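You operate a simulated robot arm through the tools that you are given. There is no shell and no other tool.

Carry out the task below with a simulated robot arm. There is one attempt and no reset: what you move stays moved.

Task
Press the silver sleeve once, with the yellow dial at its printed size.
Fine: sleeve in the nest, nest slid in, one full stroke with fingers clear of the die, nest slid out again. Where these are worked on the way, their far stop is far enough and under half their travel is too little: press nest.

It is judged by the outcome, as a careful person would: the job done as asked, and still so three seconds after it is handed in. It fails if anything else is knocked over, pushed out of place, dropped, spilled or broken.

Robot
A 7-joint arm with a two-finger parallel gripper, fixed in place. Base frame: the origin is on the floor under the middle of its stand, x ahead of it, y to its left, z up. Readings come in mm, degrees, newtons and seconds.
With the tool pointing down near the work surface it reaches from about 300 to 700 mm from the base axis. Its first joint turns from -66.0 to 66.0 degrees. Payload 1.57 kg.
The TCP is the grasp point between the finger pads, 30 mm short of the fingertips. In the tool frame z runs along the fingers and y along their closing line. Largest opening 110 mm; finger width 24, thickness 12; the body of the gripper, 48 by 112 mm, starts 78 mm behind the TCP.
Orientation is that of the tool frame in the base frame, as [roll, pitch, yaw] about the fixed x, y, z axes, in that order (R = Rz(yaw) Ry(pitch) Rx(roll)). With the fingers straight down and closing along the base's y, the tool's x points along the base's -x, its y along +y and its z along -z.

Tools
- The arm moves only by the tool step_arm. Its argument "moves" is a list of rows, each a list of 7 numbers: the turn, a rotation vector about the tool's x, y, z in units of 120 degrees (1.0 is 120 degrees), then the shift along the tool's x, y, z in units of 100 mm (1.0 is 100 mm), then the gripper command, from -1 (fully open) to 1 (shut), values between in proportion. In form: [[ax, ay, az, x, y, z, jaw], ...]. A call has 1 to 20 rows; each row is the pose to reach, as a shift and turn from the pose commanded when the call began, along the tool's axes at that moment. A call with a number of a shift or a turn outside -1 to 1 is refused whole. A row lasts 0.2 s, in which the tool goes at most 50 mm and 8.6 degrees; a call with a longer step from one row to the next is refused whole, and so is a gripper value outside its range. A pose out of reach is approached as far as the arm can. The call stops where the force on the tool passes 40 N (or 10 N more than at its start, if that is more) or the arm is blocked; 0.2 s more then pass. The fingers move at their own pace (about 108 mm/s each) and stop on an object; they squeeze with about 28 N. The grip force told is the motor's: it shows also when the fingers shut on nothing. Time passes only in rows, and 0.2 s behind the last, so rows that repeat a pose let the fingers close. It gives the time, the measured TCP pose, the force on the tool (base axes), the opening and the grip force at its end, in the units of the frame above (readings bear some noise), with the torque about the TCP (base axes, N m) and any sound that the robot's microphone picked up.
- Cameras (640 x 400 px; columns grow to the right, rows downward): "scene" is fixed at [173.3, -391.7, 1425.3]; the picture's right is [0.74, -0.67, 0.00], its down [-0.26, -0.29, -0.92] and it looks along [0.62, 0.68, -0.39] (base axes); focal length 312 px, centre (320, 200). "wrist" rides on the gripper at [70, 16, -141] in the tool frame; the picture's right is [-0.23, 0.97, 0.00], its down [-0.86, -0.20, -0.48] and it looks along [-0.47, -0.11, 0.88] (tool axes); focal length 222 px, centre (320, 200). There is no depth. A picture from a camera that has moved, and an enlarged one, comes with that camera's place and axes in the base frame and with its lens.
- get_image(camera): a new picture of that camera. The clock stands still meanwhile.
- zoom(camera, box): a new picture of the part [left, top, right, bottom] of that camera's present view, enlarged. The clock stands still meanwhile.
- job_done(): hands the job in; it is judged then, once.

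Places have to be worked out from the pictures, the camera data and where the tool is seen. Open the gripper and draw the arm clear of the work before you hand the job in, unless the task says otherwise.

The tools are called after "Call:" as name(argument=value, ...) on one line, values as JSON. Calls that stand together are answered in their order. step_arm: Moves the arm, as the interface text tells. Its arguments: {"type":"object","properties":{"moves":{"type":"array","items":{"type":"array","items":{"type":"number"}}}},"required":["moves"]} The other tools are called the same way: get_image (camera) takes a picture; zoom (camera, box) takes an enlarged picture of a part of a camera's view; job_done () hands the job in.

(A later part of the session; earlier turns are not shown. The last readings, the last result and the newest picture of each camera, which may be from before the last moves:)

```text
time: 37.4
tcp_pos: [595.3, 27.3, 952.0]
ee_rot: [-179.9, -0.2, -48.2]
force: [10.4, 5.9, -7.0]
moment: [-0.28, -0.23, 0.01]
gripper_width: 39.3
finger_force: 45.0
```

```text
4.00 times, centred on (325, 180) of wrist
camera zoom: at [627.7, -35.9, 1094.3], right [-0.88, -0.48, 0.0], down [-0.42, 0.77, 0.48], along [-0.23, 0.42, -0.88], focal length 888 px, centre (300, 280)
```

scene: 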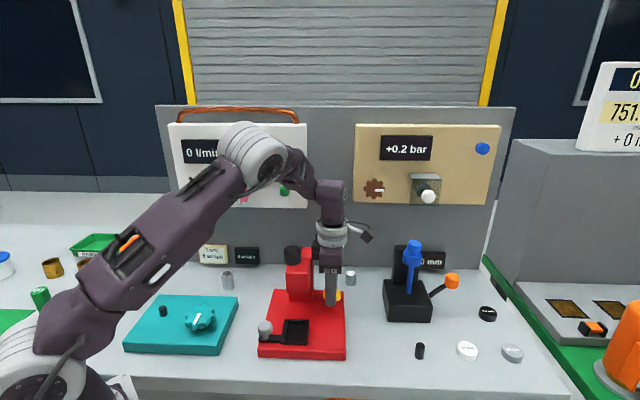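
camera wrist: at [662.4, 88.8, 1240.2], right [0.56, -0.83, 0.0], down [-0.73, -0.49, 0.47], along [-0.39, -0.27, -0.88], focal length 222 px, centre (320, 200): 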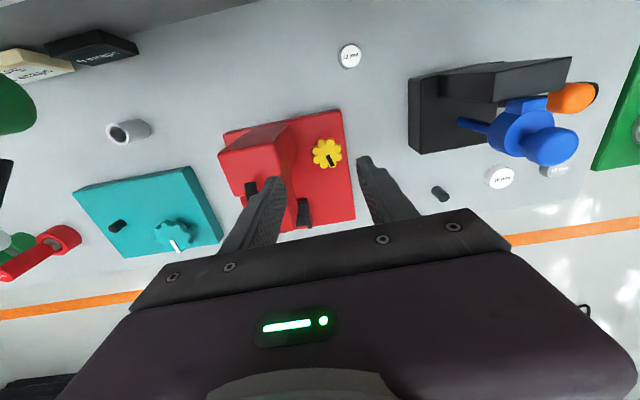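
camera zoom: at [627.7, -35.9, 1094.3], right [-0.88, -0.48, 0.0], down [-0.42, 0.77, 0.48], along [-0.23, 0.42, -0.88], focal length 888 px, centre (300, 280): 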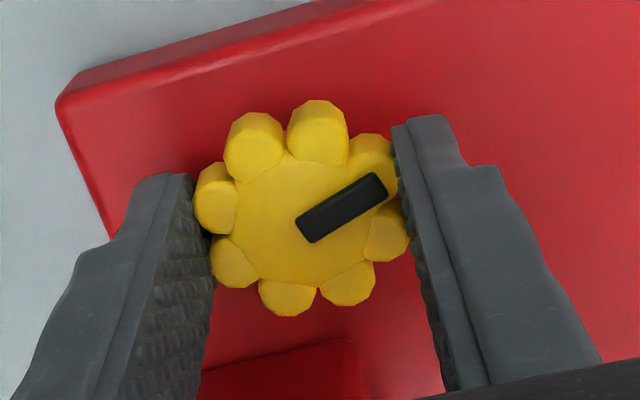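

Gripped again (39.3 mm). I turn 32° further counter-clockwise and watch the readings for sounds, then check the displays.

Call:
step_arm(moves=[[0, 0, -0.067, 0, 0, 0, 0.5], [0, 0, -0.134, 0, 0, 0, 0.5], [0, 0, -0.2, 0, 0, 0, 0.5], [0, 0, -0.267, 0, 0, 0, 0.5], [0, 0, -0.267, 0, 0, 0, 0.5]])

Call:
get_image(camera="scene")

Call:
zoom(camera="scene", box=[260, 230, 460, 360])

Call:
get_image(camera="wrist")

```text
time: 38.4
tcp_pos: [595.2, 28.2, 952.0]
ee_rot: [-179.7, -0.3, -17.2]
force: [7.2, 3.4, -13.3]
moment: [-0.44, -0.91, -0.01]
gripper_width: 39.1
finger_force: 44.6
stopped in row 5: the force on the tool passed its limit at 41 N (the readings are from after the stop); the commanded pose is now the measured one
```

```text
taken
```

scene: 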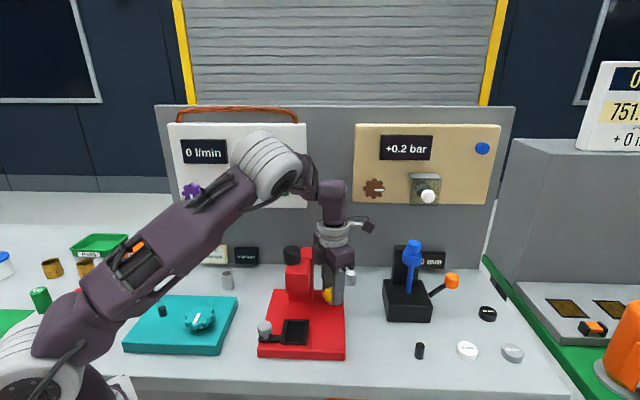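

```text
3.08 times, centred on (360, 295) of scene
camera zoom: at [173.7, -391.6, 1425.3], right [0.74, -0.67, 0.0], down [-0.26, -0.29, -0.92], along [0.62, 0.68, -0.39], focal length 960 px, centre (197, -92)
```

zoom: 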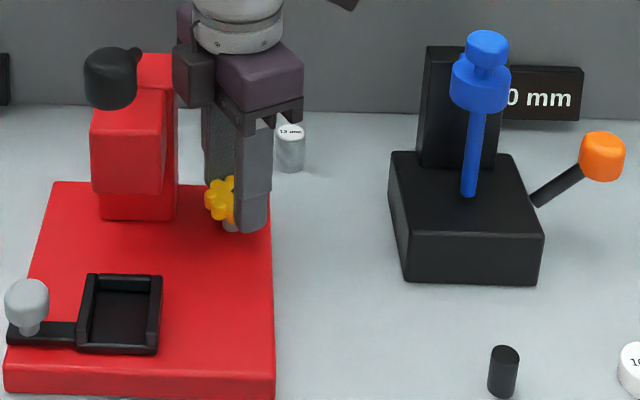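

```text
taken
camera wrist: at [655.4, -8.7, 1094.6], right [-0.51, -0.86, 0.0], down [-0.76, 0.44, 0.47], along [-0.41, 0.24, -0.88], focal length 222 px, centre (320, 200)
```

wrist: 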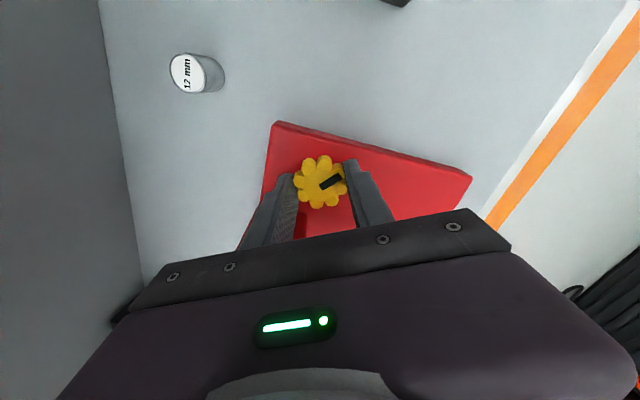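

No readout anywhere reacts and no sound so far; the dial is now about 47° round. The stop was only a side load from slight mis-centring. I continue in smaller turns, listening for detents.

Call:
step_arm(moves=[[0, 0, -0.067, 0, 0, 0, 0.5], [0, 0, -0.134, 0, 0, 0, 0.5], [0, 0, -0.2, 0, 0, 0, 0.5]])

Call:
zoom(camera="scene", box=[260, 230, 460, 360])

Call:
get_image(camera="wrist")

```text
time: 39.2
tcp_pos: [595.7, 28.5, 952.4]
ee_rot: [-179.9, -0.3, 7.1]
force: [14.8, 10.4, -16.5]
moment: [0.03, -0.07, 0.0]
gripper_width: 39.3
finger_force: 44.0
```

```text
3.08 times, centred on (360, 295) of scene
camera zoom: at [174.0, -391.4, 1425.3], right [0.74, -0.67, 0.0], down [-0.26, -0.29, -0.92], along [0.62, 0.68, -0.39], focal length 960 px, centre (197, -92)
```

zoom: 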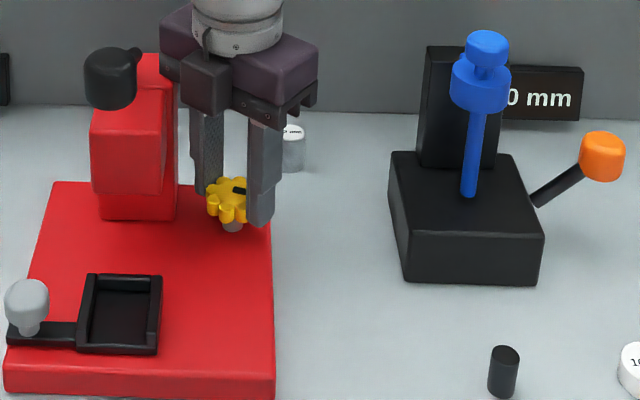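

```text
taken
camera wrist: at [664.8, 20.2, 1094.7], right [-0.11, -0.99, 0.0], down [-0.88, 0.09, 0.47], along [-0.47, 0.05, -0.88], focal length 222 px, centre (320, 200)
```

wrist: 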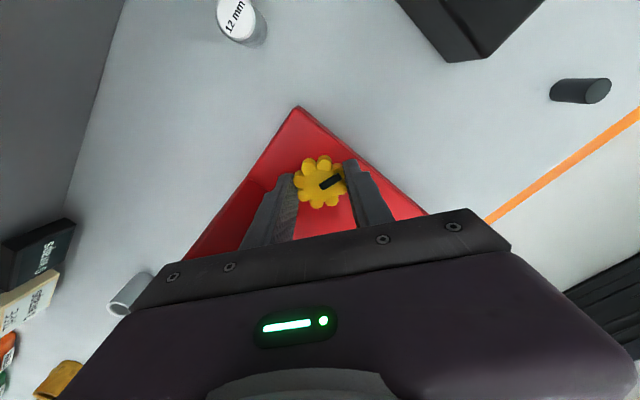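

The pointer now points almost to the right (~71°). I zoom on the dial, its shaft and the press for anything newly visible.

Call:
zoom(camera="scene", box=[318, 282, 350, 310])

Call:
zoom(camera="scene", box=[408, 235, 456, 285])

Call:
zoom(camera="wrist", box=[250, 90, 400, 240])

Call:
zoom(camera="wrist", box=[200, 0, 280, 60])

```text
14.29 times, centred on (334, 296) of scene
camera zoom: at [174.0, -391.4, 1425.3], right [0.74, -0.67, 0.0], down [-0.26, -0.29, -0.92], along [0.62, 0.68, -0.39], focal length 4457 px, centre (120, -1171)
```

zoom: 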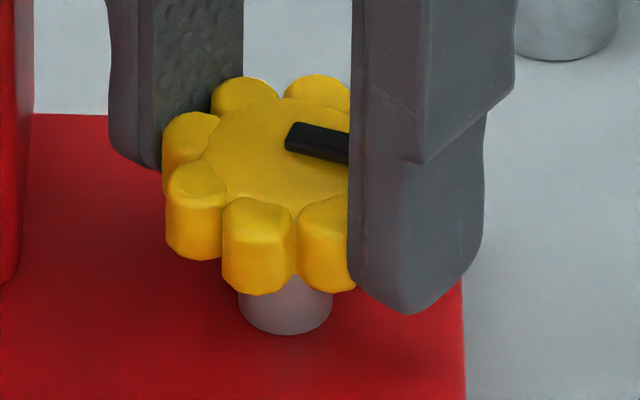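

```text
8.00 times, centred on (432, 260) of scene
camera zoom: at [174.0, -391.4, 1425.3], right [0.74, -0.67, 0.0], down [-0.26, -0.29, -0.92], along [0.62, 0.68, -0.39], focal length 2496 px, centre (-576, -280)
```

zoom: 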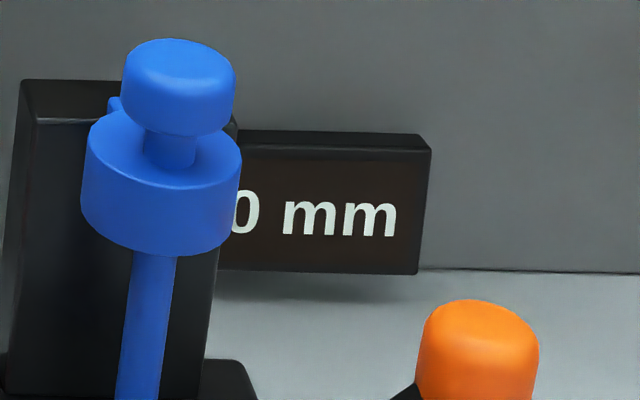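

```text
2.67 times, centred on (325, 165) of wrist
camera zoom: at [664.8, 20.2, 1094.7], right [-0.11, -0.99, 0.0], down [-0.88, 0.09, 0.47], along [-0.47, 0.05, -0.88], focal length 592 px, centre (307, 293)
```

zoom: 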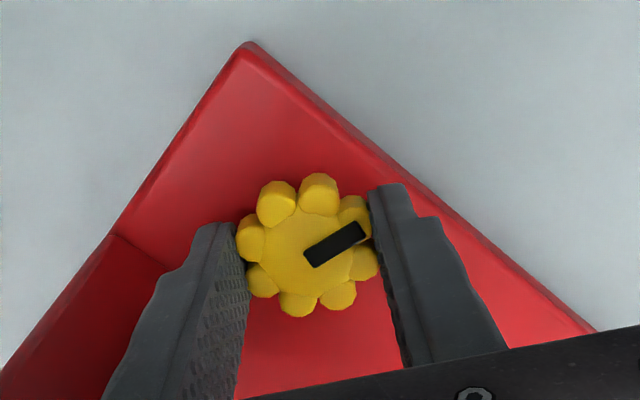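

```text
6.67 times, centred on (240, 30) of wrist
camera zoom: at [664.8, 20.2, 1094.7], right [-0.11, -0.99, 0.0], down [-0.88, 0.09, 0.47], along [-0.47, 0.05, -0.88], focal length 1481 px, centre (853, 1333)
```

zoom: 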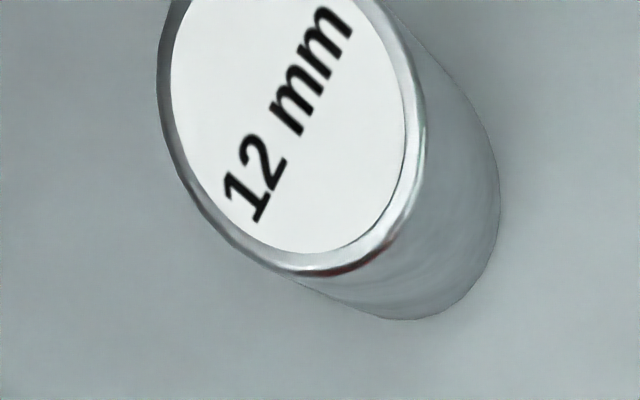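

Still nothing visible. I continue turning towards the wrist limit (another 36°), listening.

Call:
step_arm(moves=[[0, 0, -0.067, 0, 0, 0, 0.5], [0, 0, -0.134, 0, 0, 0, 0.5], [0, 0, -0.2, 0, 0, 0, 0.5], [0, 0, -0.267, 0, 0, 0, 0.5], [0, 0, -0.3, 0, 0, 0, 0.5]])

Call:
zoom(camera="scene", box=[260, 230, 460, 360])

Call:
zoom(camera="wrist", box=[250, 90, 400, 240])

```text
time: 40.4
tcp_pos: [593.2, 27.7, 952.1]
ee_rot: [179.9, -0.1, 42.9]
force: [-4.5, 8.7, 3.6]
moment: [0.55, 0.57, -0.28]
gripper_width: 39.9
finger_force: 30.3
```

```text
3.08 times, centred on (360, 295) of scene
camera zoom: at [173.1, -391.5, 1425.4], right [0.74, -0.67, 0.0], down [-0.26, -0.29, -0.92], along [0.62, 0.68, -0.39], focal length 960 px, centre (197, -92)
```

zoom: 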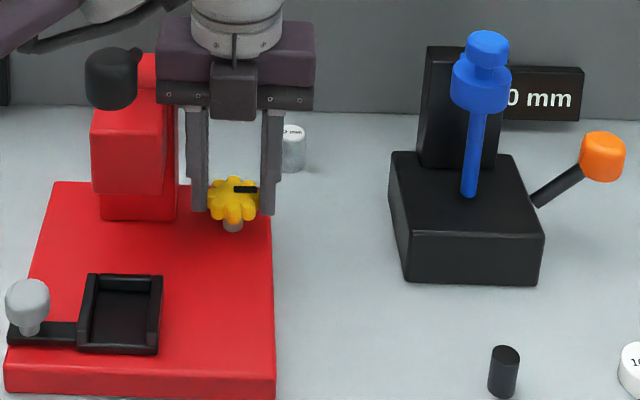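

```text
2.67 times, centred on (325, 165) of wrist
camera zoom: at [654.2, 62.9, 1094.4], right [0.5, -0.87, 0.0], down [-0.76, -0.44, 0.48], along [-0.41, -0.24, -0.88], focal length 592 px, centre (307, 293)
```

zoom: 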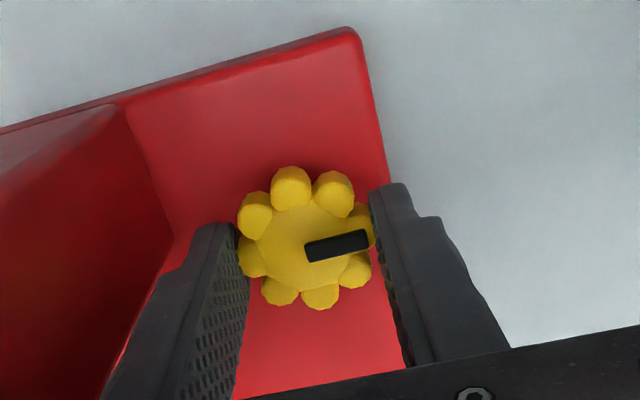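

The dial stopped following at about 90° (pointer now due right along the bench): that seems to be its far stop, with the fingers slipping. I check every readout in the scene for any change.

Call:
get_image(camera="scene")

Call:
zoom(camera="scene", box=[318, 282, 350, 310])

Call:
zoom(camera="scene", box=[170, 115, 310, 270])

Call:
zoom(camera="wrist", box=[0, 0, 320, 250])

```text
taken
```

scene: 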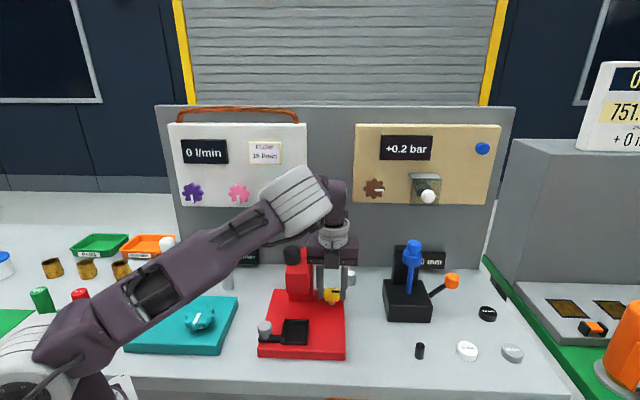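

```text
14.29 times, centred on (334, 296) of scene
camera zoom: at [173.1, -391.5, 1425.4], right [0.74, -0.67, 0.0], down [-0.26, -0.29, -0.92], along [0.62, 0.68, -0.39], focal length 4457 px, centre (120, -1171)
```

zoom: 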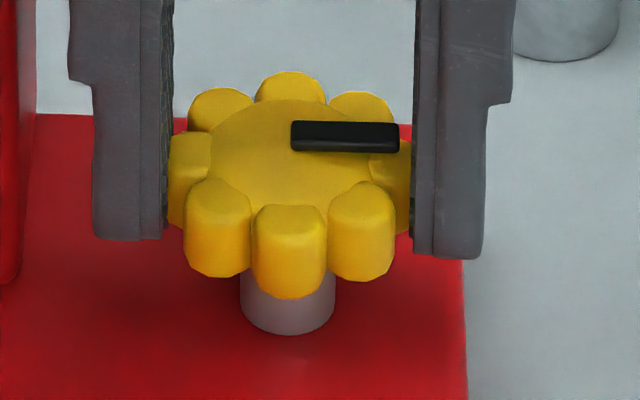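

```text
2.58 times, centred on (240, 192) of scene
camera zoom: at [173.1, -391.5, 1425.4], right [0.74, -0.67, 0.0], down [-0.26, -0.29, -0.92], along [0.62, 0.68, -0.39], focal length 805 px, centre (526, 219)
```

zoom: 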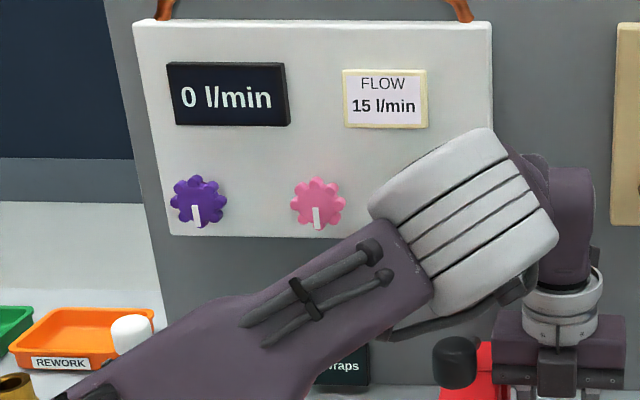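

```text
1.60 times, centred on (160, 125) of wrist
camera zoom: at [654.2, 62.9, 1094.4], right [0.5, -0.87, 0.0], down [-0.76, -0.44, 0.48], along [-0.41, -0.24, -0.88], focal length 355 px, centre (576, 320)
```

zoom: 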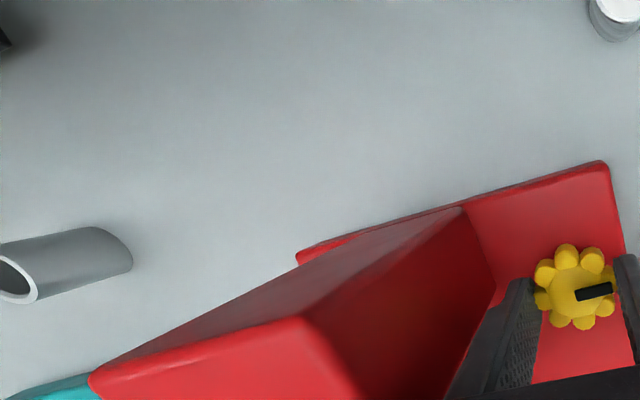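

The pointer is exactly at 3 o'clock as seen by the operator (it began at 6 o'clock, like the other dials at zero). To verify this is a true far stop, I release slightly, go back to a two-petal grip and try a few more degrees.

Call:
step_arm(moves=[[0, 0, 0, 0, 0, 0, 0.127], [0, 0, 0, 0, 0, 0, 0.127], [0, 0, 0.065, 0, 0, 0, 0.127], [0, 0, 0.13, 0, 0, 0, 0.127], [0, 0, 0.196, 0, 0, 0, 0.127], [0, 0, 0.261, 0, 0, 0, 0.127], [0, 0, 0.326, 0, 0, 0, 0.127], [0, 0, 0.391, 0, 0, 0, 0.127], [0, 0, 0.457, 0, 0, 0, 0.127], [0, 0, 0.522, 0, 0, 0, 0.127], [0, 0, 0.522, 0, 0, 0, 0.127]])

Call:
zoom(camera="wrist", box=[270, 130, 380, 230])

Call:
zoom(camera="scene", box=[318, 282, 350, 310])

```text
time: 42.8
tcp_pos: [596.2, 28.8, 953.1]
ee_rot: [-179.8, -0.2, -20.0]
force: [0.0, -0.1, -1.3]
moment: [0.02, 0.01, 0.05]
gripper_width: 48.0
finger_force: 0.1
```

```text
4.00 times, centred on (325, 180) of wrist
camera zoom: at [653.0, -11.2, 1095.2], right [-0.55, -0.84, 0.0], down [-0.74, 0.48, 0.48], along [-0.4, 0.26, -0.88], focal length 888 px, centre (300, 280)
```

zoom: 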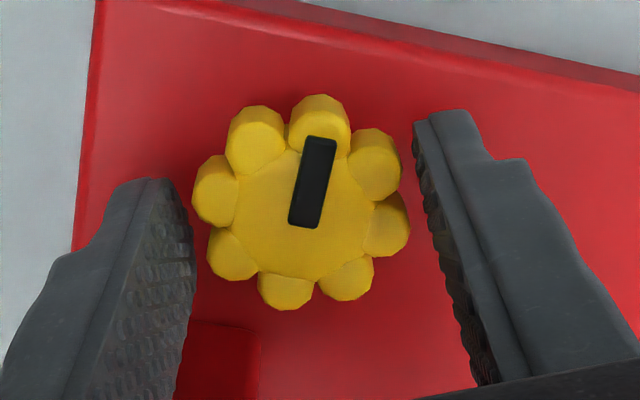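

```text
14.29 times, centred on (334, 296) of scene
camera zoom: at [173.3, -391.7, 1425.3], right [0.74, -0.67, 0.0], down [-0.26, -0.29, -0.92], along [0.62, 0.68, -0.39], focal length 4457 px, centre (120, -1171)
```

zoom: 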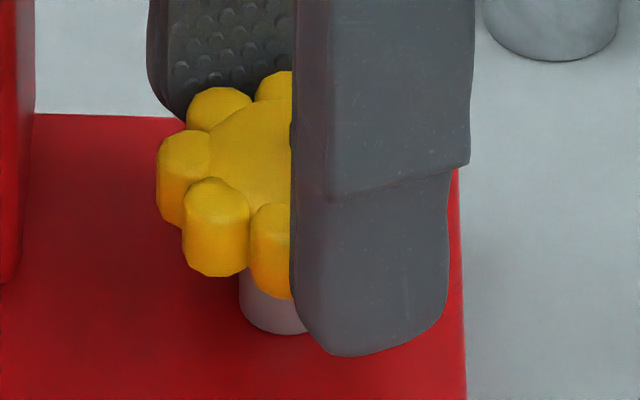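

The pointer is about 87–90° from its start. I grip across petal pairs and try a gentle further 12° to test for the stop.

Call:
step_arm(moves=[[0, 0, 0, 0, 0, 0, 0.5], [0, 0, 0, 0, 0, 0, 0.5], [0, 0, -0.05, 0, 0, 0, 0.5], [0, 0, -0.1, 0, 0, 0, 0.5], [0, 0, -0.1, 0, 0, 0, 0.5]])

Call:
zoom(camera="wrist", box=[270, 130, 380, 230])

```text
time: 44.0
tcp_pos: [595.4, 26.9, 953.2]
ee_rot: [-179.9, -0.2, -7.7]
force: [1.5, 2.5, -3.0]
moment: [-0.32, 0.43, -0.53]
gripper_width: 39.2
finger_force: 44.2
```

```text
4.00 times, centred on (325, 180) of wrist
camera zoom: at [659.8, 2.4, 1095.3], right [-0.36, -0.93, 0.0], down [-0.82, 0.31, 0.48], along [-0.44, 0.17, -0.88], focal length 888 px, centre (300, 280)
```

zoom: 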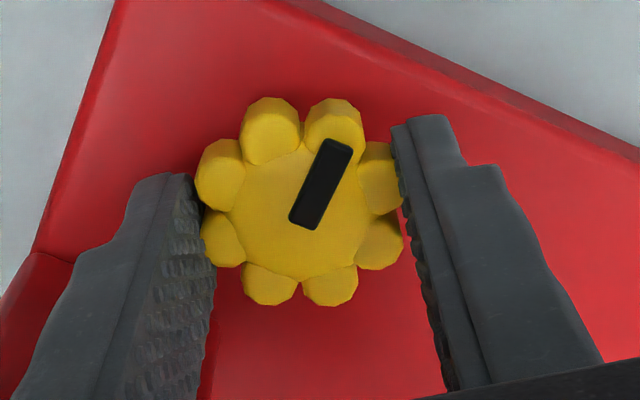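

The extra turn met resistance (−0.53 N·m) and the pointer stayed at 3 o'clock, so the dial's travel is a quarter turn: 6 o'clock to 3 o'clock. I look closely at the similar teal and wall dials for how scales are marked here, and at the rim of this dial.

Call:
zoom(camera="scene", box=[176, 300, 226, 335])

Call:
zoom(camera="scene", box=[360, 170, 450, 215])

Call:
zoom(camera="wrist", box=[296, 150, 346, 210])

Call:
zoom(camera="scene", box=[176, 180, 256, 210])

```text
11.43 times, centred on (201, 318) of scene
camera zoom: at [173.4, -391.6, 1425.3], right [0.74, -0.67, 0.0], down [-0.26, -0.29, -0.92], along [0.62, 0.68, -0.39], focal length 3566 px, centre (1680, -1143)
```

zoom: 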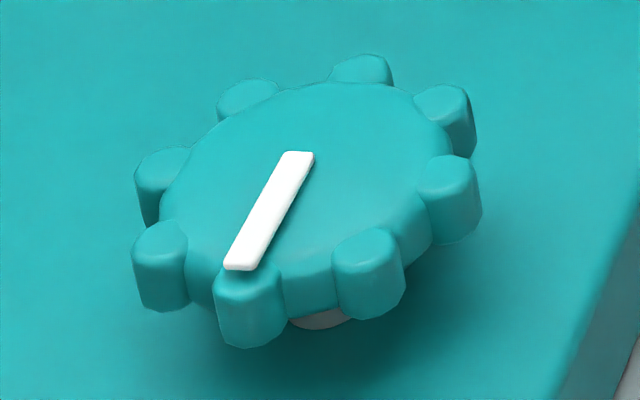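

```text
7.11 times, centred on (405, 192) of scene
camera zoom: at [173.4, -391.6, 1425.3], right [0.74, -0.67, 0.0], down [-0.26, -0.29, -0.92], along [0.62, 0.68, -0.39], focal length 2219 px, centre (-284, 253)
```

zoom: 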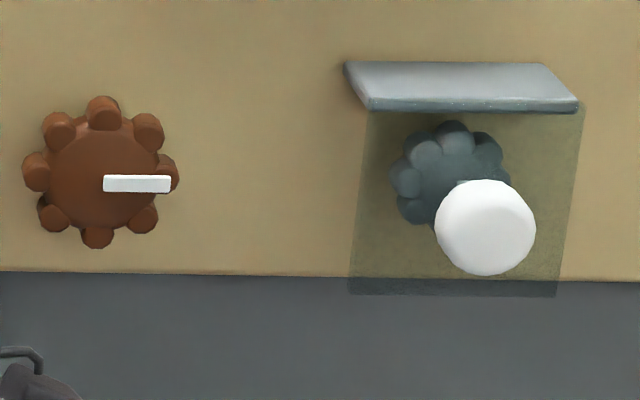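

```text
6.67 times, centred on (321, 180) of wrist
camera zoom: at [659.8, 2.4, 1095.3], right [-0.36, -0.93, 0.0], down [-0.82, 0.31, 0.48], along [-0.44, 0.17, -0.88], focal length 1481 px, centre (313, 333)
```

zoom: 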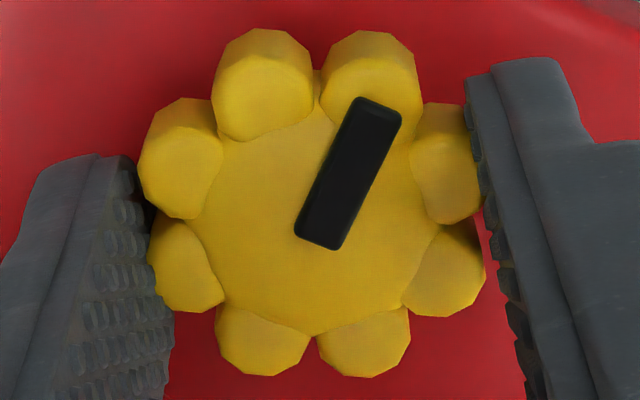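

```text
8.00 times, centred on (216, 195) of scene
camera zoom: at [173.4, -391.6, 1425.3], right [0.74, -0.67, 0.0], down [-0.26, -0.29, -0.92], along [0.62, 0.68, -0.39], focal length 2496 px, centre (1152, 240)
```

zoom: 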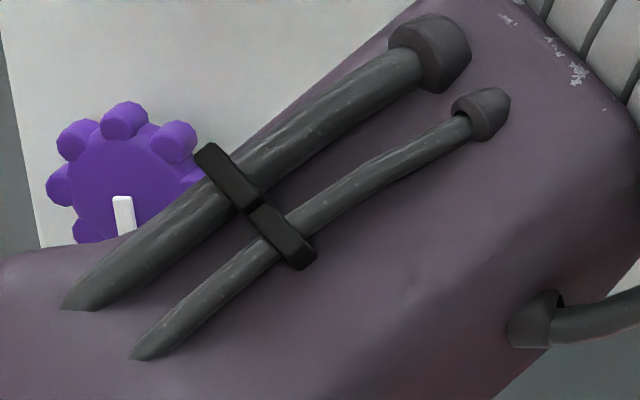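

None of the dials here carry marks. There's an orange object hanging at the bench's front edge that I haven't identified; I release the dial, rise, and go look at it and the rest of the bench front.

Call:
step_arm(moves=[[0, 0, 0, 0, 0, 0, 0.127], [0, 0, 0, 0, 0, 0, 0.127], [0, 0, 0, 0, 0, -0.35, 0.127], [0, 0, 0, 0, 0, -0.7, 0.127], [0, 0, 0, 0, 0, -1.0, 0.127]])

Call:
get_image(camera="wrist")

Call:
zoom(camera="scene", box=[318, 282, 350, 310])

```text
time: 45.2
tcp_pos: [593.7, 28.5, 1055.4]
ee_rot: [-179.9, -0.2, -8.0]
force: [-0.2, -0.4, 0.9]
moment: [0.03, 0.02, -0.03]
gripper_width: 47.8
finger_force: 0.0
```

```text
taken
camera wrist: at [658.4, 2.7, 1196.9], right [-0.36, -0.93, 0.0], down [-0.82, 0.31, 0.48], along [-0.44, 0.17, -0.88], focal length 222 px, centre (320, 200)
```

wrist: 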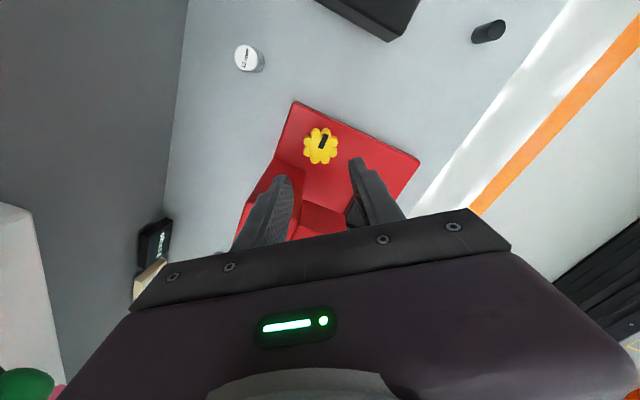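

```text
14.29 times, centred on (334, 296) of scene
camera zoom: at [173.3, -391.7, 1425.3], right [0.74, -0.67, 0.0], down [-0.26, -0.29, -0.92], along [0.62, 0.68, -0.39], focal length 4457 px, centre (120, -1171)
```

zoom: 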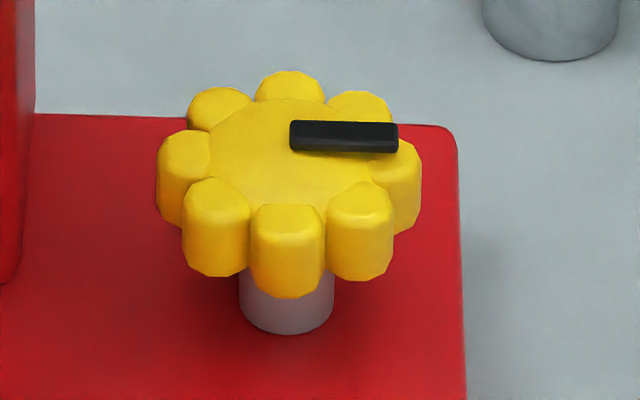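

The dial rests at its far stop. I retreat to the front right, then look at the orange object at the bench front.

Call:
step_arm(moves=[[0, 0, 0, -0.097, 0.187, -0.24, 0.127], [0, 0, 0, -0.194, 0.373, -0.48, 0.127], [0, 0, 0, -0.29, 0.56, -0.71, 0.127], [0, 0, 0, -0.387, 0.746, -0.95, 0.127], [0, 0, 0.07, -0.387, 0.746, -0.95, 0.127], [0, 0, 0.14, -0.387, 0.746, -0.95, 0.127], [0, 0, 0.21, -0.387, 0.746, -0.95, 0.127], [0, 0, 0.28, -0.387, 0.746, -0.95, 0.127], [0, 0, 0.35, -0.387, 0.746, -0.95, 0.127], [0, 0, 0.42, -0.387, 0.746, -0.95, 0.127], [0, 0, 0.49, -0.387, 0.746, -0.95, 0.127], [0, 0, 0.56, -0.387, 0.746, -0.95, 0.127], [0, 0, 0.63, -0.387, 0.746, -0.95, 0.127], [0, 0, 0.7, -0.387, 0.746, -0.95, 0.127], [0, 0, 0.77, -0.387, 0.746, -0.95, 0.127], [0, 0, 0.84, -0.387, 0.746, -0.95, 0.127]])

Call:
get_image(camera="wrist")

```text
time: 48.6
tcp_pos: [545.3, -42.5, 1147.2]
ee_rot: [-179.9, 0.1, -108.7]
force: [-0.5, -0.4, 0.4]
moment: [0.05, 0.02, -0.02]
gripper_width: 47.9
finger_force: 0.0
```

```text
taken
camera wrist: at [505.5, -103.0, 1289.4], right [-0.85, 0.53, 0.0], down [0.46, 0.74, 0.48], along [0.26, 0.41, -0.88], focal length 222 px, centre (320, 200)
```

wrist: 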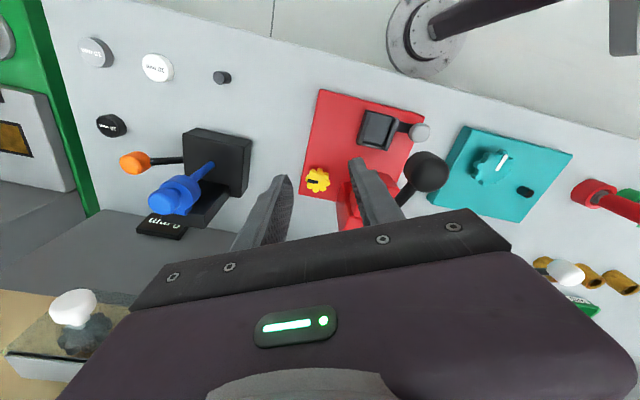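

From here I can read the black device's display fully; I zoom on it and on the press again.

Call:
zoom(camera="wrist", box=[125, 200, 205, 250])

Call:
zoom(camera="wrist", box=[290, 80, 450, 220])

```text
8.00 times, centred on (165, 225) of wrist
camera zoom: at [505.5, -103.0, 1289.4], right [-0.85, 0.53, 0.0], down [0.46, 0.74, 0.48], along [0.26, 0.41, -0.88], focal length 1777 px, centre (1560, 0)
```

zoom: 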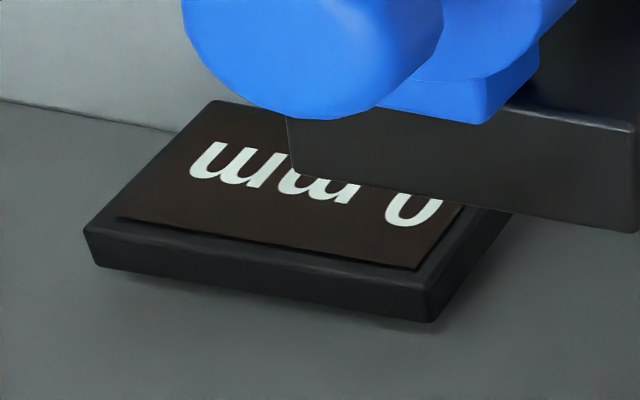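

```text
2.86 times, centred on (370, 150) of wrist
camera zoom: at [505.5, -103.0, 1289.4], right [-0.85, 0.53, 0.0], down [0.46, 0.74, 0.48], along [0.26, 0.41, -0.88], focal length 635 px, centre (177, 343)
```

zoom: 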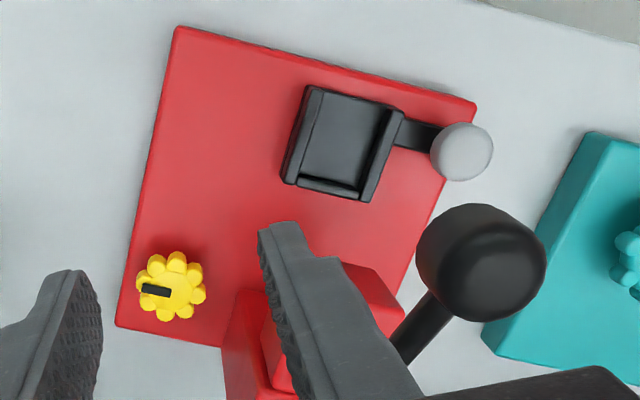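

The display indeed reads plain "0 mm". I move out to the front of the bench to see what the orange object there is.

Call:
step_arm(moves=[[0, 0, 0.06, 0.19, 0.105, 0, 0.127], [0, 0, 0.12, 0.375, 0.21, 0, 0.127], [0, 0, 0.18, 0.56, 0.316, 0, 0.127], [0, 0, 0.24, 0.75, 0.42, 0, 0.127], [0, 0, 0.3, 0.938, 0.527, 0, 0.127]])

Call:
get_image(camera="wrist")

```text
time: 49.8
tcp_pos: [464.6, -115.4, 1148.2]
ee_rot: [-180.0, 0.3, -144.7]
force: [-0.1, 0.5, 0.2]
moment: [0.0, 0.0, 0.01]
gripper_width: 48.0
finger_force: 0.0
```

```text
taken
camera wrist: at [396.7, -141.7, 1289.2], right [-0.38, 0.93, 0.0], down [0.81, 0.33, 0.48], along [0.45, 0.18, -0.88], focal length 222 px, centre (320, 200)
```

wrist: 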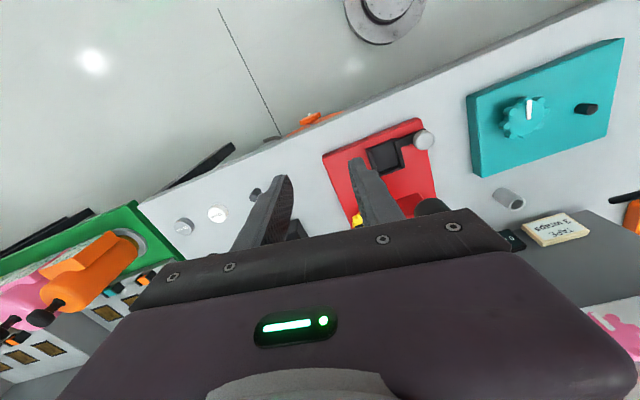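

Call:
zoom(camera="wrist", box=[285, 100, 345, 140])

Call:
zoom(camera="wrist", box=[150, 120, 310, 220])

```text
10.00 times, centred on (315, 120) of wrist
camera zoom: at [396.7, -141.7, 1289.2], right [-0.38, 0.93, 0.0], down [0.81, 0.33, 0.48], along [0.45, 0.18, -0.88], focal length 2221 px, centre (370, 1000)
```

zoom: 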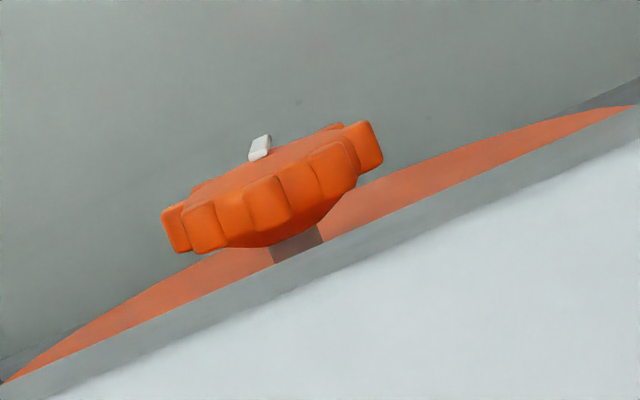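

```text
4.00 times, centred on (230, 170) of wrist
camera zoom: at [396.7, -141.7, 1289.2], right [-0.38, 0.93, 0.0], down [0.81, 0.33, 0.48], along [0.45, 0.18, -0.88], focal length 888 px, centre (680, 320)
```

zoom: 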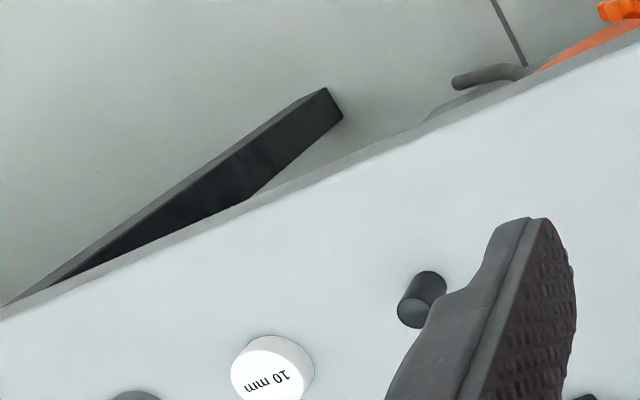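

It is an orange handwheel on a tank below the bench – unrelated. There may be readouts on the bench's front apron; I zoom along the bottom of the scene view.

Call:
zoom(camera="scene", box=[120, 350, 280, 400])

Call:
zoom(camera="scene", box=[270, 350, 430, 400])

Call:
zoom(camera="scene", box=[420, 350, 600, 400])

Call:
zoom(camera="scene", box=[0, 240, 140, 400])

```text
4.00 times, centred on (200, 375) of scene
camera zoom: at [173.3, -391.7, 1425.3], right [0.74, -0.67, 0.0], down [-0.26, -0.29, -0.92], along [0.62, 0.68, -0.39], focal length 1248 px, centre (800, -500)
```

zoom: 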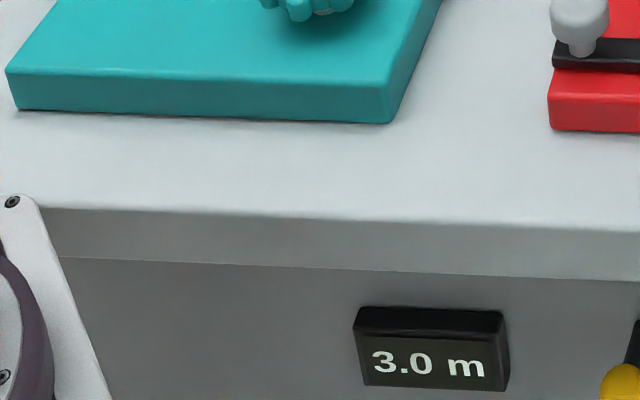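

```text
4.00 times, centred on (350, 375) of scene
camera zoom: at [173.3, -391.7, 1425.3], right [0.74, -0.67, 0.0], down [-0.26, -0.29, -0.92], along [0.62, 0.68, -0.39], focal length 1248 px, centre (200, -500)
```

zoom: 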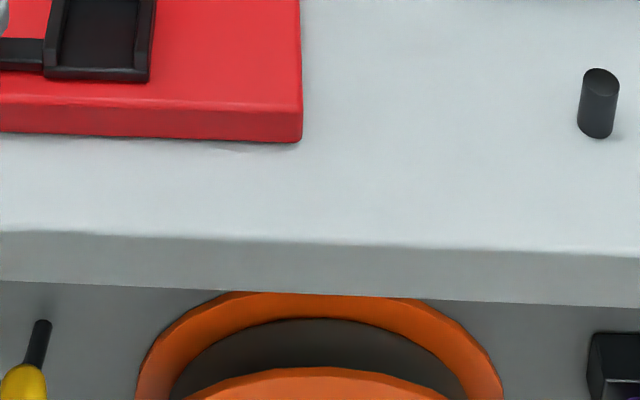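

```text
3.56 times, centred on (510, 375) of scene
camera zoom: at [173.3, -391.7, 1425.3], right [0.74, -0.67, 0.0], down [-0.26, -0.29, -0.92], along [0.62, 0.68, -0.39], focal length 1109 px, centre (-356, -422)
```

zoom: 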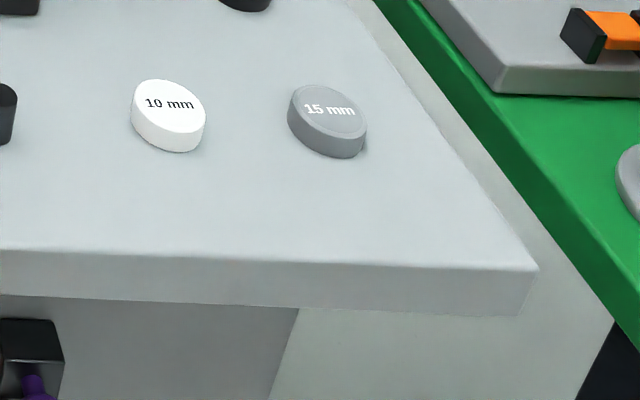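

```text
2.50 times, centred on (70, 320) of scene
camera zoom: at [173.3, -391.7, 1425.3], right [0.74, -0.67, 0.0], down [-0.26, -0.29, -0.92], along [0.62, 0.68, -0.39], focal length 780 px, centre (945, -100)
```

zoom: 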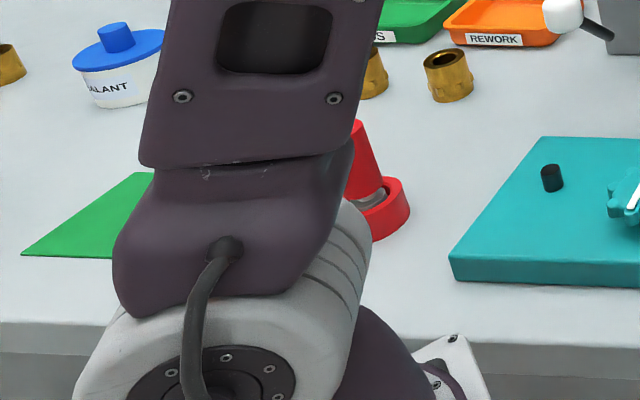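

The zoom can show beyond the frame edge: there is a front apron under the bench with further readouts ("3.0 m"). I use edge-centred zooms to look below and to the sides of the normal view.

Call:
zoom(camera="scene", box=[120, 398, 440, 400])

Call:
zoom(camera="scene", box=[300, 398, 620, 400])

Call:
zoom(camera="scene", box=[0, 150, 2, 350])

Call:
zoom(camera="scene", box=[638, 50, 640, 400])

```text
2.00 times, centred on (280, 399) of scene
camera zoom: at [173.3, -391.7, 1425.3], right [0.74, -0.67, 0.0], down [-0.26, -0.29, -0.92], along [0.62, 0.68, -0.39], focal length 624 px, centre (400, -198)
```

zoom: 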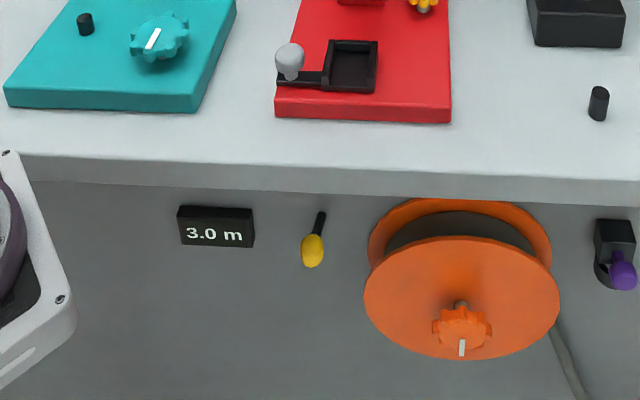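

```text
2.00 times, centred on (460, 399) of scene
camera zoom: at [173.3, -391.7, 1425.3], right [0.74, -0.67, 0.0], down [-0.26, -0.29, -0.92], along [0.62, 0.68, -0.39], focal length 624 px, centre (40, -198)
```

zoom: 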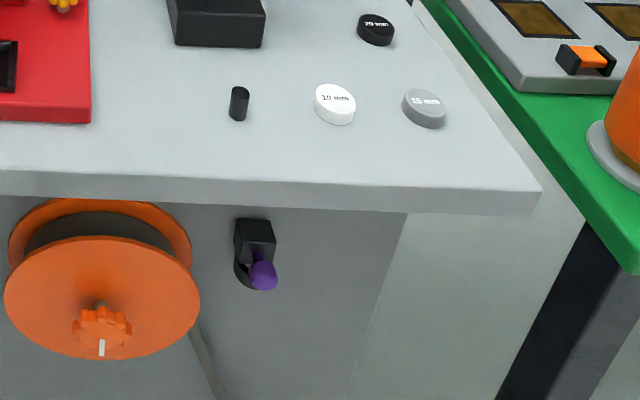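

```text
2.00 times, centred on (1, 250) of scene
camera zoom: at [173.3, -391.7, 1425.3], right [0.74, -0.67, 0.0], down [-0.26, -0.29, -0.92], along [0.62, 0.68, -0.39], focal length 624 px, centre (958, 100)
```

zoom: 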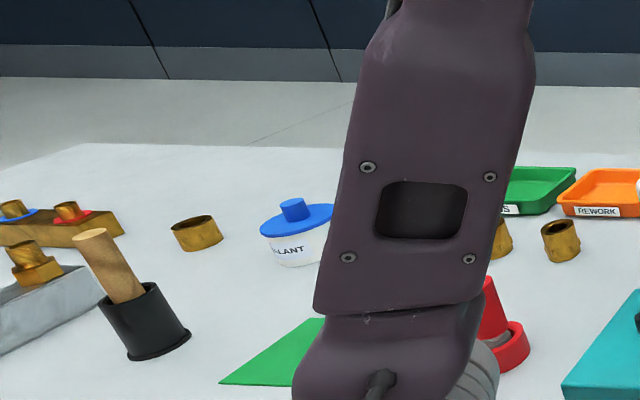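

```text
1.14 times, centred on (639, 225) of scene
camera zoom: at [173.3, -391.7, 1425.3], right [0.74, -0.67, 0.0], down [-0.26, -0.29, -0.92], along [0.62, 0.68, -0.39], focal length 357 px, centre (-45, 171)
```

zoom: 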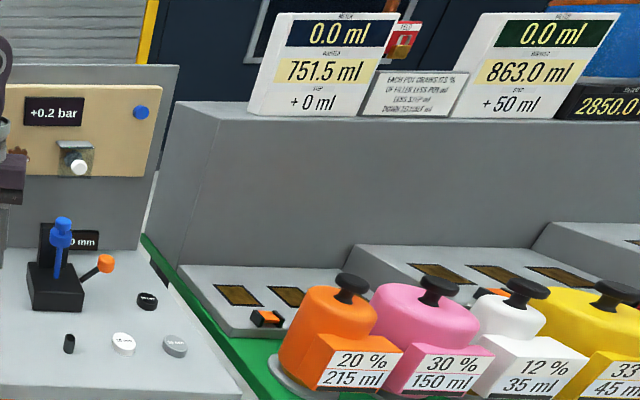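

The surroundings hold many stations. I look further left and lower for anything related to the press dial.

Call:
zoom(camera="scene", box=[0, 0, 2, 400])

Call:
zoom(camera="scene", box=[0, 398, 320, 400])

Call:
zoom(camera="scene", box=[0, 0, 640, 2])

Call:
zoom(camera="scene", box=[0, 398, 640, 400])

```text
1.00 times, centred on (1, 200) of scene (not enlarged: the box is as wide or as high as the picture)
camera zoom: at [173.3, -391.7, 1425.3], right [0.74, -0.67, 0.0], down [-0.26, -0.29, -0.92], along [0.62, 0.68, -0.39], focal length 312 px, centre (639, 200)
```

zoom: 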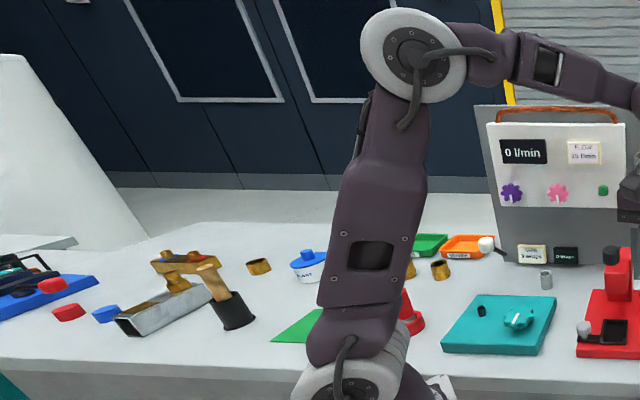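

```text
2.00 times, centred on (160, 399) of scene
camera zoom: at [173.3, -391.7, 1425.3], right [0.74, -0.67, 0.0], down [-0.26, -0.29, -0.92], along [0.62, 0.68, -0.39], focal length 624 px, centre (640, -198)
```

zoom: 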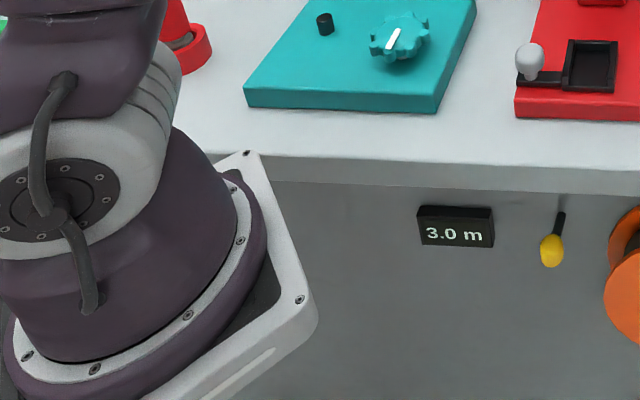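

```text
1.00 times, centred on (320, 1) of scene (not enlarged: the box is as wide or as high as the picture)
camera zoom: at [173.3, -391.7, 1425.3], right [0.74, -0.67, 0.0], down [-0.26, -0.29, -0.92], along [0.62, 0.68, -0.39], focal length 312 px, centre (320, 399)
```

zoom: 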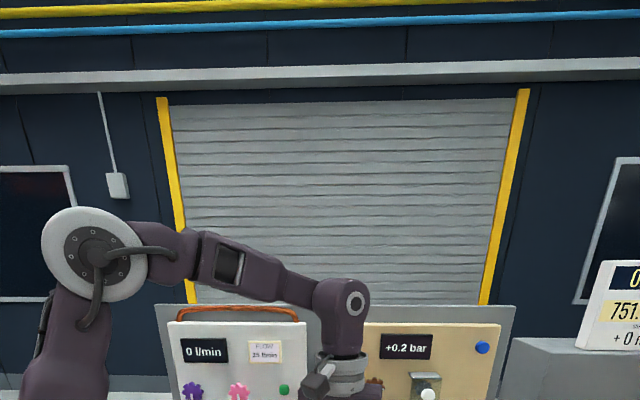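

```text
1.00 times, centred on (320, 399) of scene (not enlarged: the box is as wide or as high as the picture)
camera zoom: at [173.3, -391.7, 1425.3], right [0.74, -0.67, 0.0], down [-0.26, -0.29, -0.92], along [0.62, 0.68, -0.39], focal length 312 px, centre (320, 1)
```

zoom: 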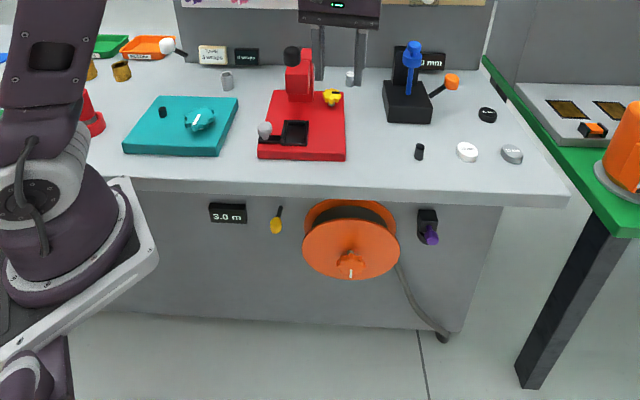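

I compare the press now against my first close-up, in case turning the dial moved a visible part of the press.

Call:
zoom(camera="scene", box=[240, 230, 370, 370])

Call:
zoom(camera="scene", box=[275, 240, 325, 305])

Call:
zoom(camera="scene", box=[250, 305, 320, 360])

```text
2.86 times, centred on (305, 300) of scene
camera zoom: at [173.3, -391.7, 1425.3], right [0.74, -0.67, 0.0], down [-0.26, -0.29, -0.92], along [0.62, 0.68, -0.39], focal length 891 px, centre (363, -86)
```

zoom: 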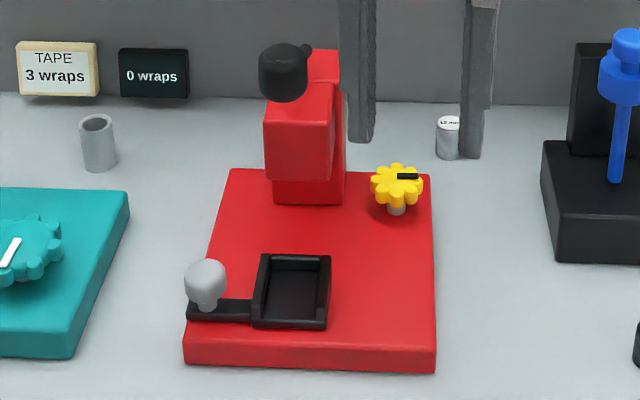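

```text
6.15 times, centred on (300, 272) of scene
camera zoom: at [173.3, -391.7, 1425.3], right [0.74, -0.67, 0.0], down [-0.26, -0.29, -0.92], along [0.62, 0.68, -0.39], focal length 1920 px, centre (443, -246)
```

zoom: 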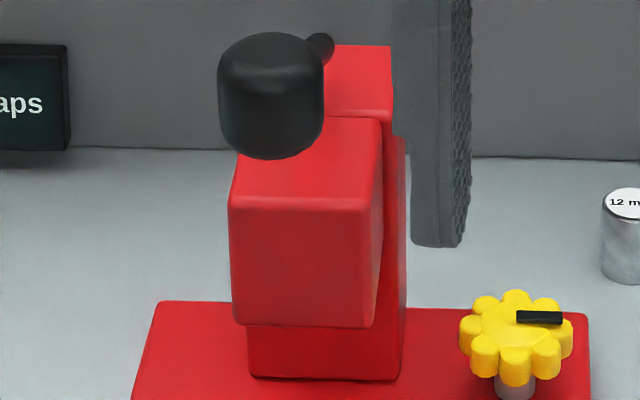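

```text
7.27 times, centred on (285, 332) of scene
camera zoom: at [173.3, -391.7, 1425.3], right [0.74, -0.67, 0.0], down [-0.26, -0.29, -0.92], along [0.62, 0.68, -0.39], focal length 2269 px, centre (574, -764)
```

zoom: 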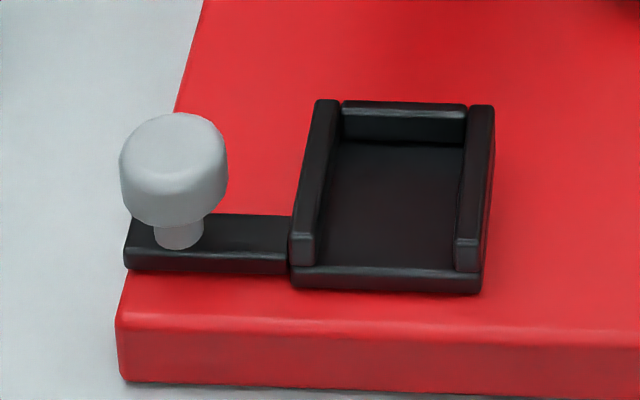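

Only the dial moved; nothing visible reacts to it. The underside of the head (the die) is the one place I haven't seen, so I go to a low frontal view: first shift in front of the press and align the wrist with it.

Call:
step_arm(moves=[[0, 0, -0.052, 0, 0.31, 0.35, 0.127], [0, 0, -0.104, 0, 0.613, 0.7, 0.127], [0, -0.068, -0.104, 0, 0.613, 0.7, -1]])

Call:
step_arm(moves=[[0, -0.067, 0, 0, 0, 0, -1], [0, -0.134, 0, 0, 0, 0, -1], [0, -0.2, 0, 0, 0, 0, -1], [0, -0.267, 0, 0, 0, 0, -1], [0, -0.333, 0, 0, 0, 0, -1], [0, -0.4, 0, 0, 0, 0, -1], [0, -0.46, 0, 0, 0, 0, -1]])

Call:
get_image(camera="wrist")

Call:
get_image(camera="scene")

```text
time: 50.6
tcp_pos: [429.6, -62.9, 1075.9]
ee_rot: [-178.9, 8.5, -132.0]
force: [0.3, 0.2, 1.0]
moment: [0.03, -0.04, -0.04]
gripper_width: 109.8
finger_force: 0.0
```

```text
time: 52.2
tcp_pos: [430.9, -61.7, 1076.7]
ee_rot: [-177.6, 63.6, -129.9]
force: [0.2, 0.8, -0.3]
moment: [-0.02, 0.03, 0.01]
gripper_width: 110.2
finger_force: 0.0
```

```text
taken
camera wrist: at [311.2, -168.1, 1077.8], right [-0.66, 0.73, 0.18], down [0.1, -0.16, 0.98], along [0.75, 0.66, 0.03], focal length 222 px, centre (320, 200)
```

wrist: 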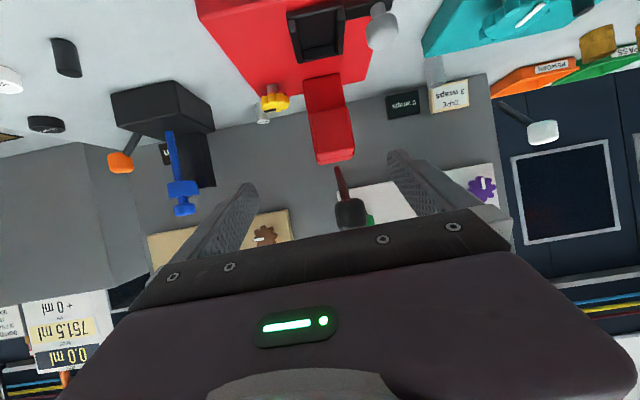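

```text
taken
```

scene: 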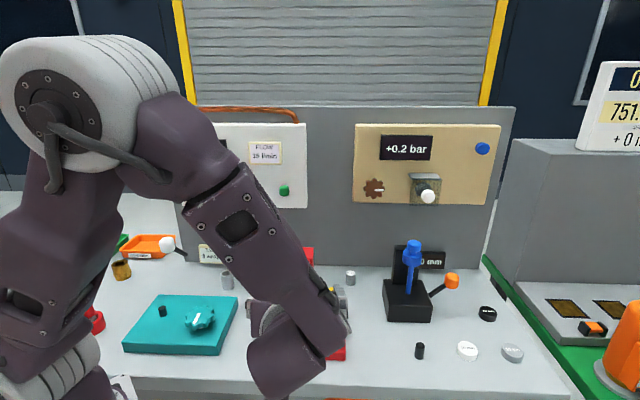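

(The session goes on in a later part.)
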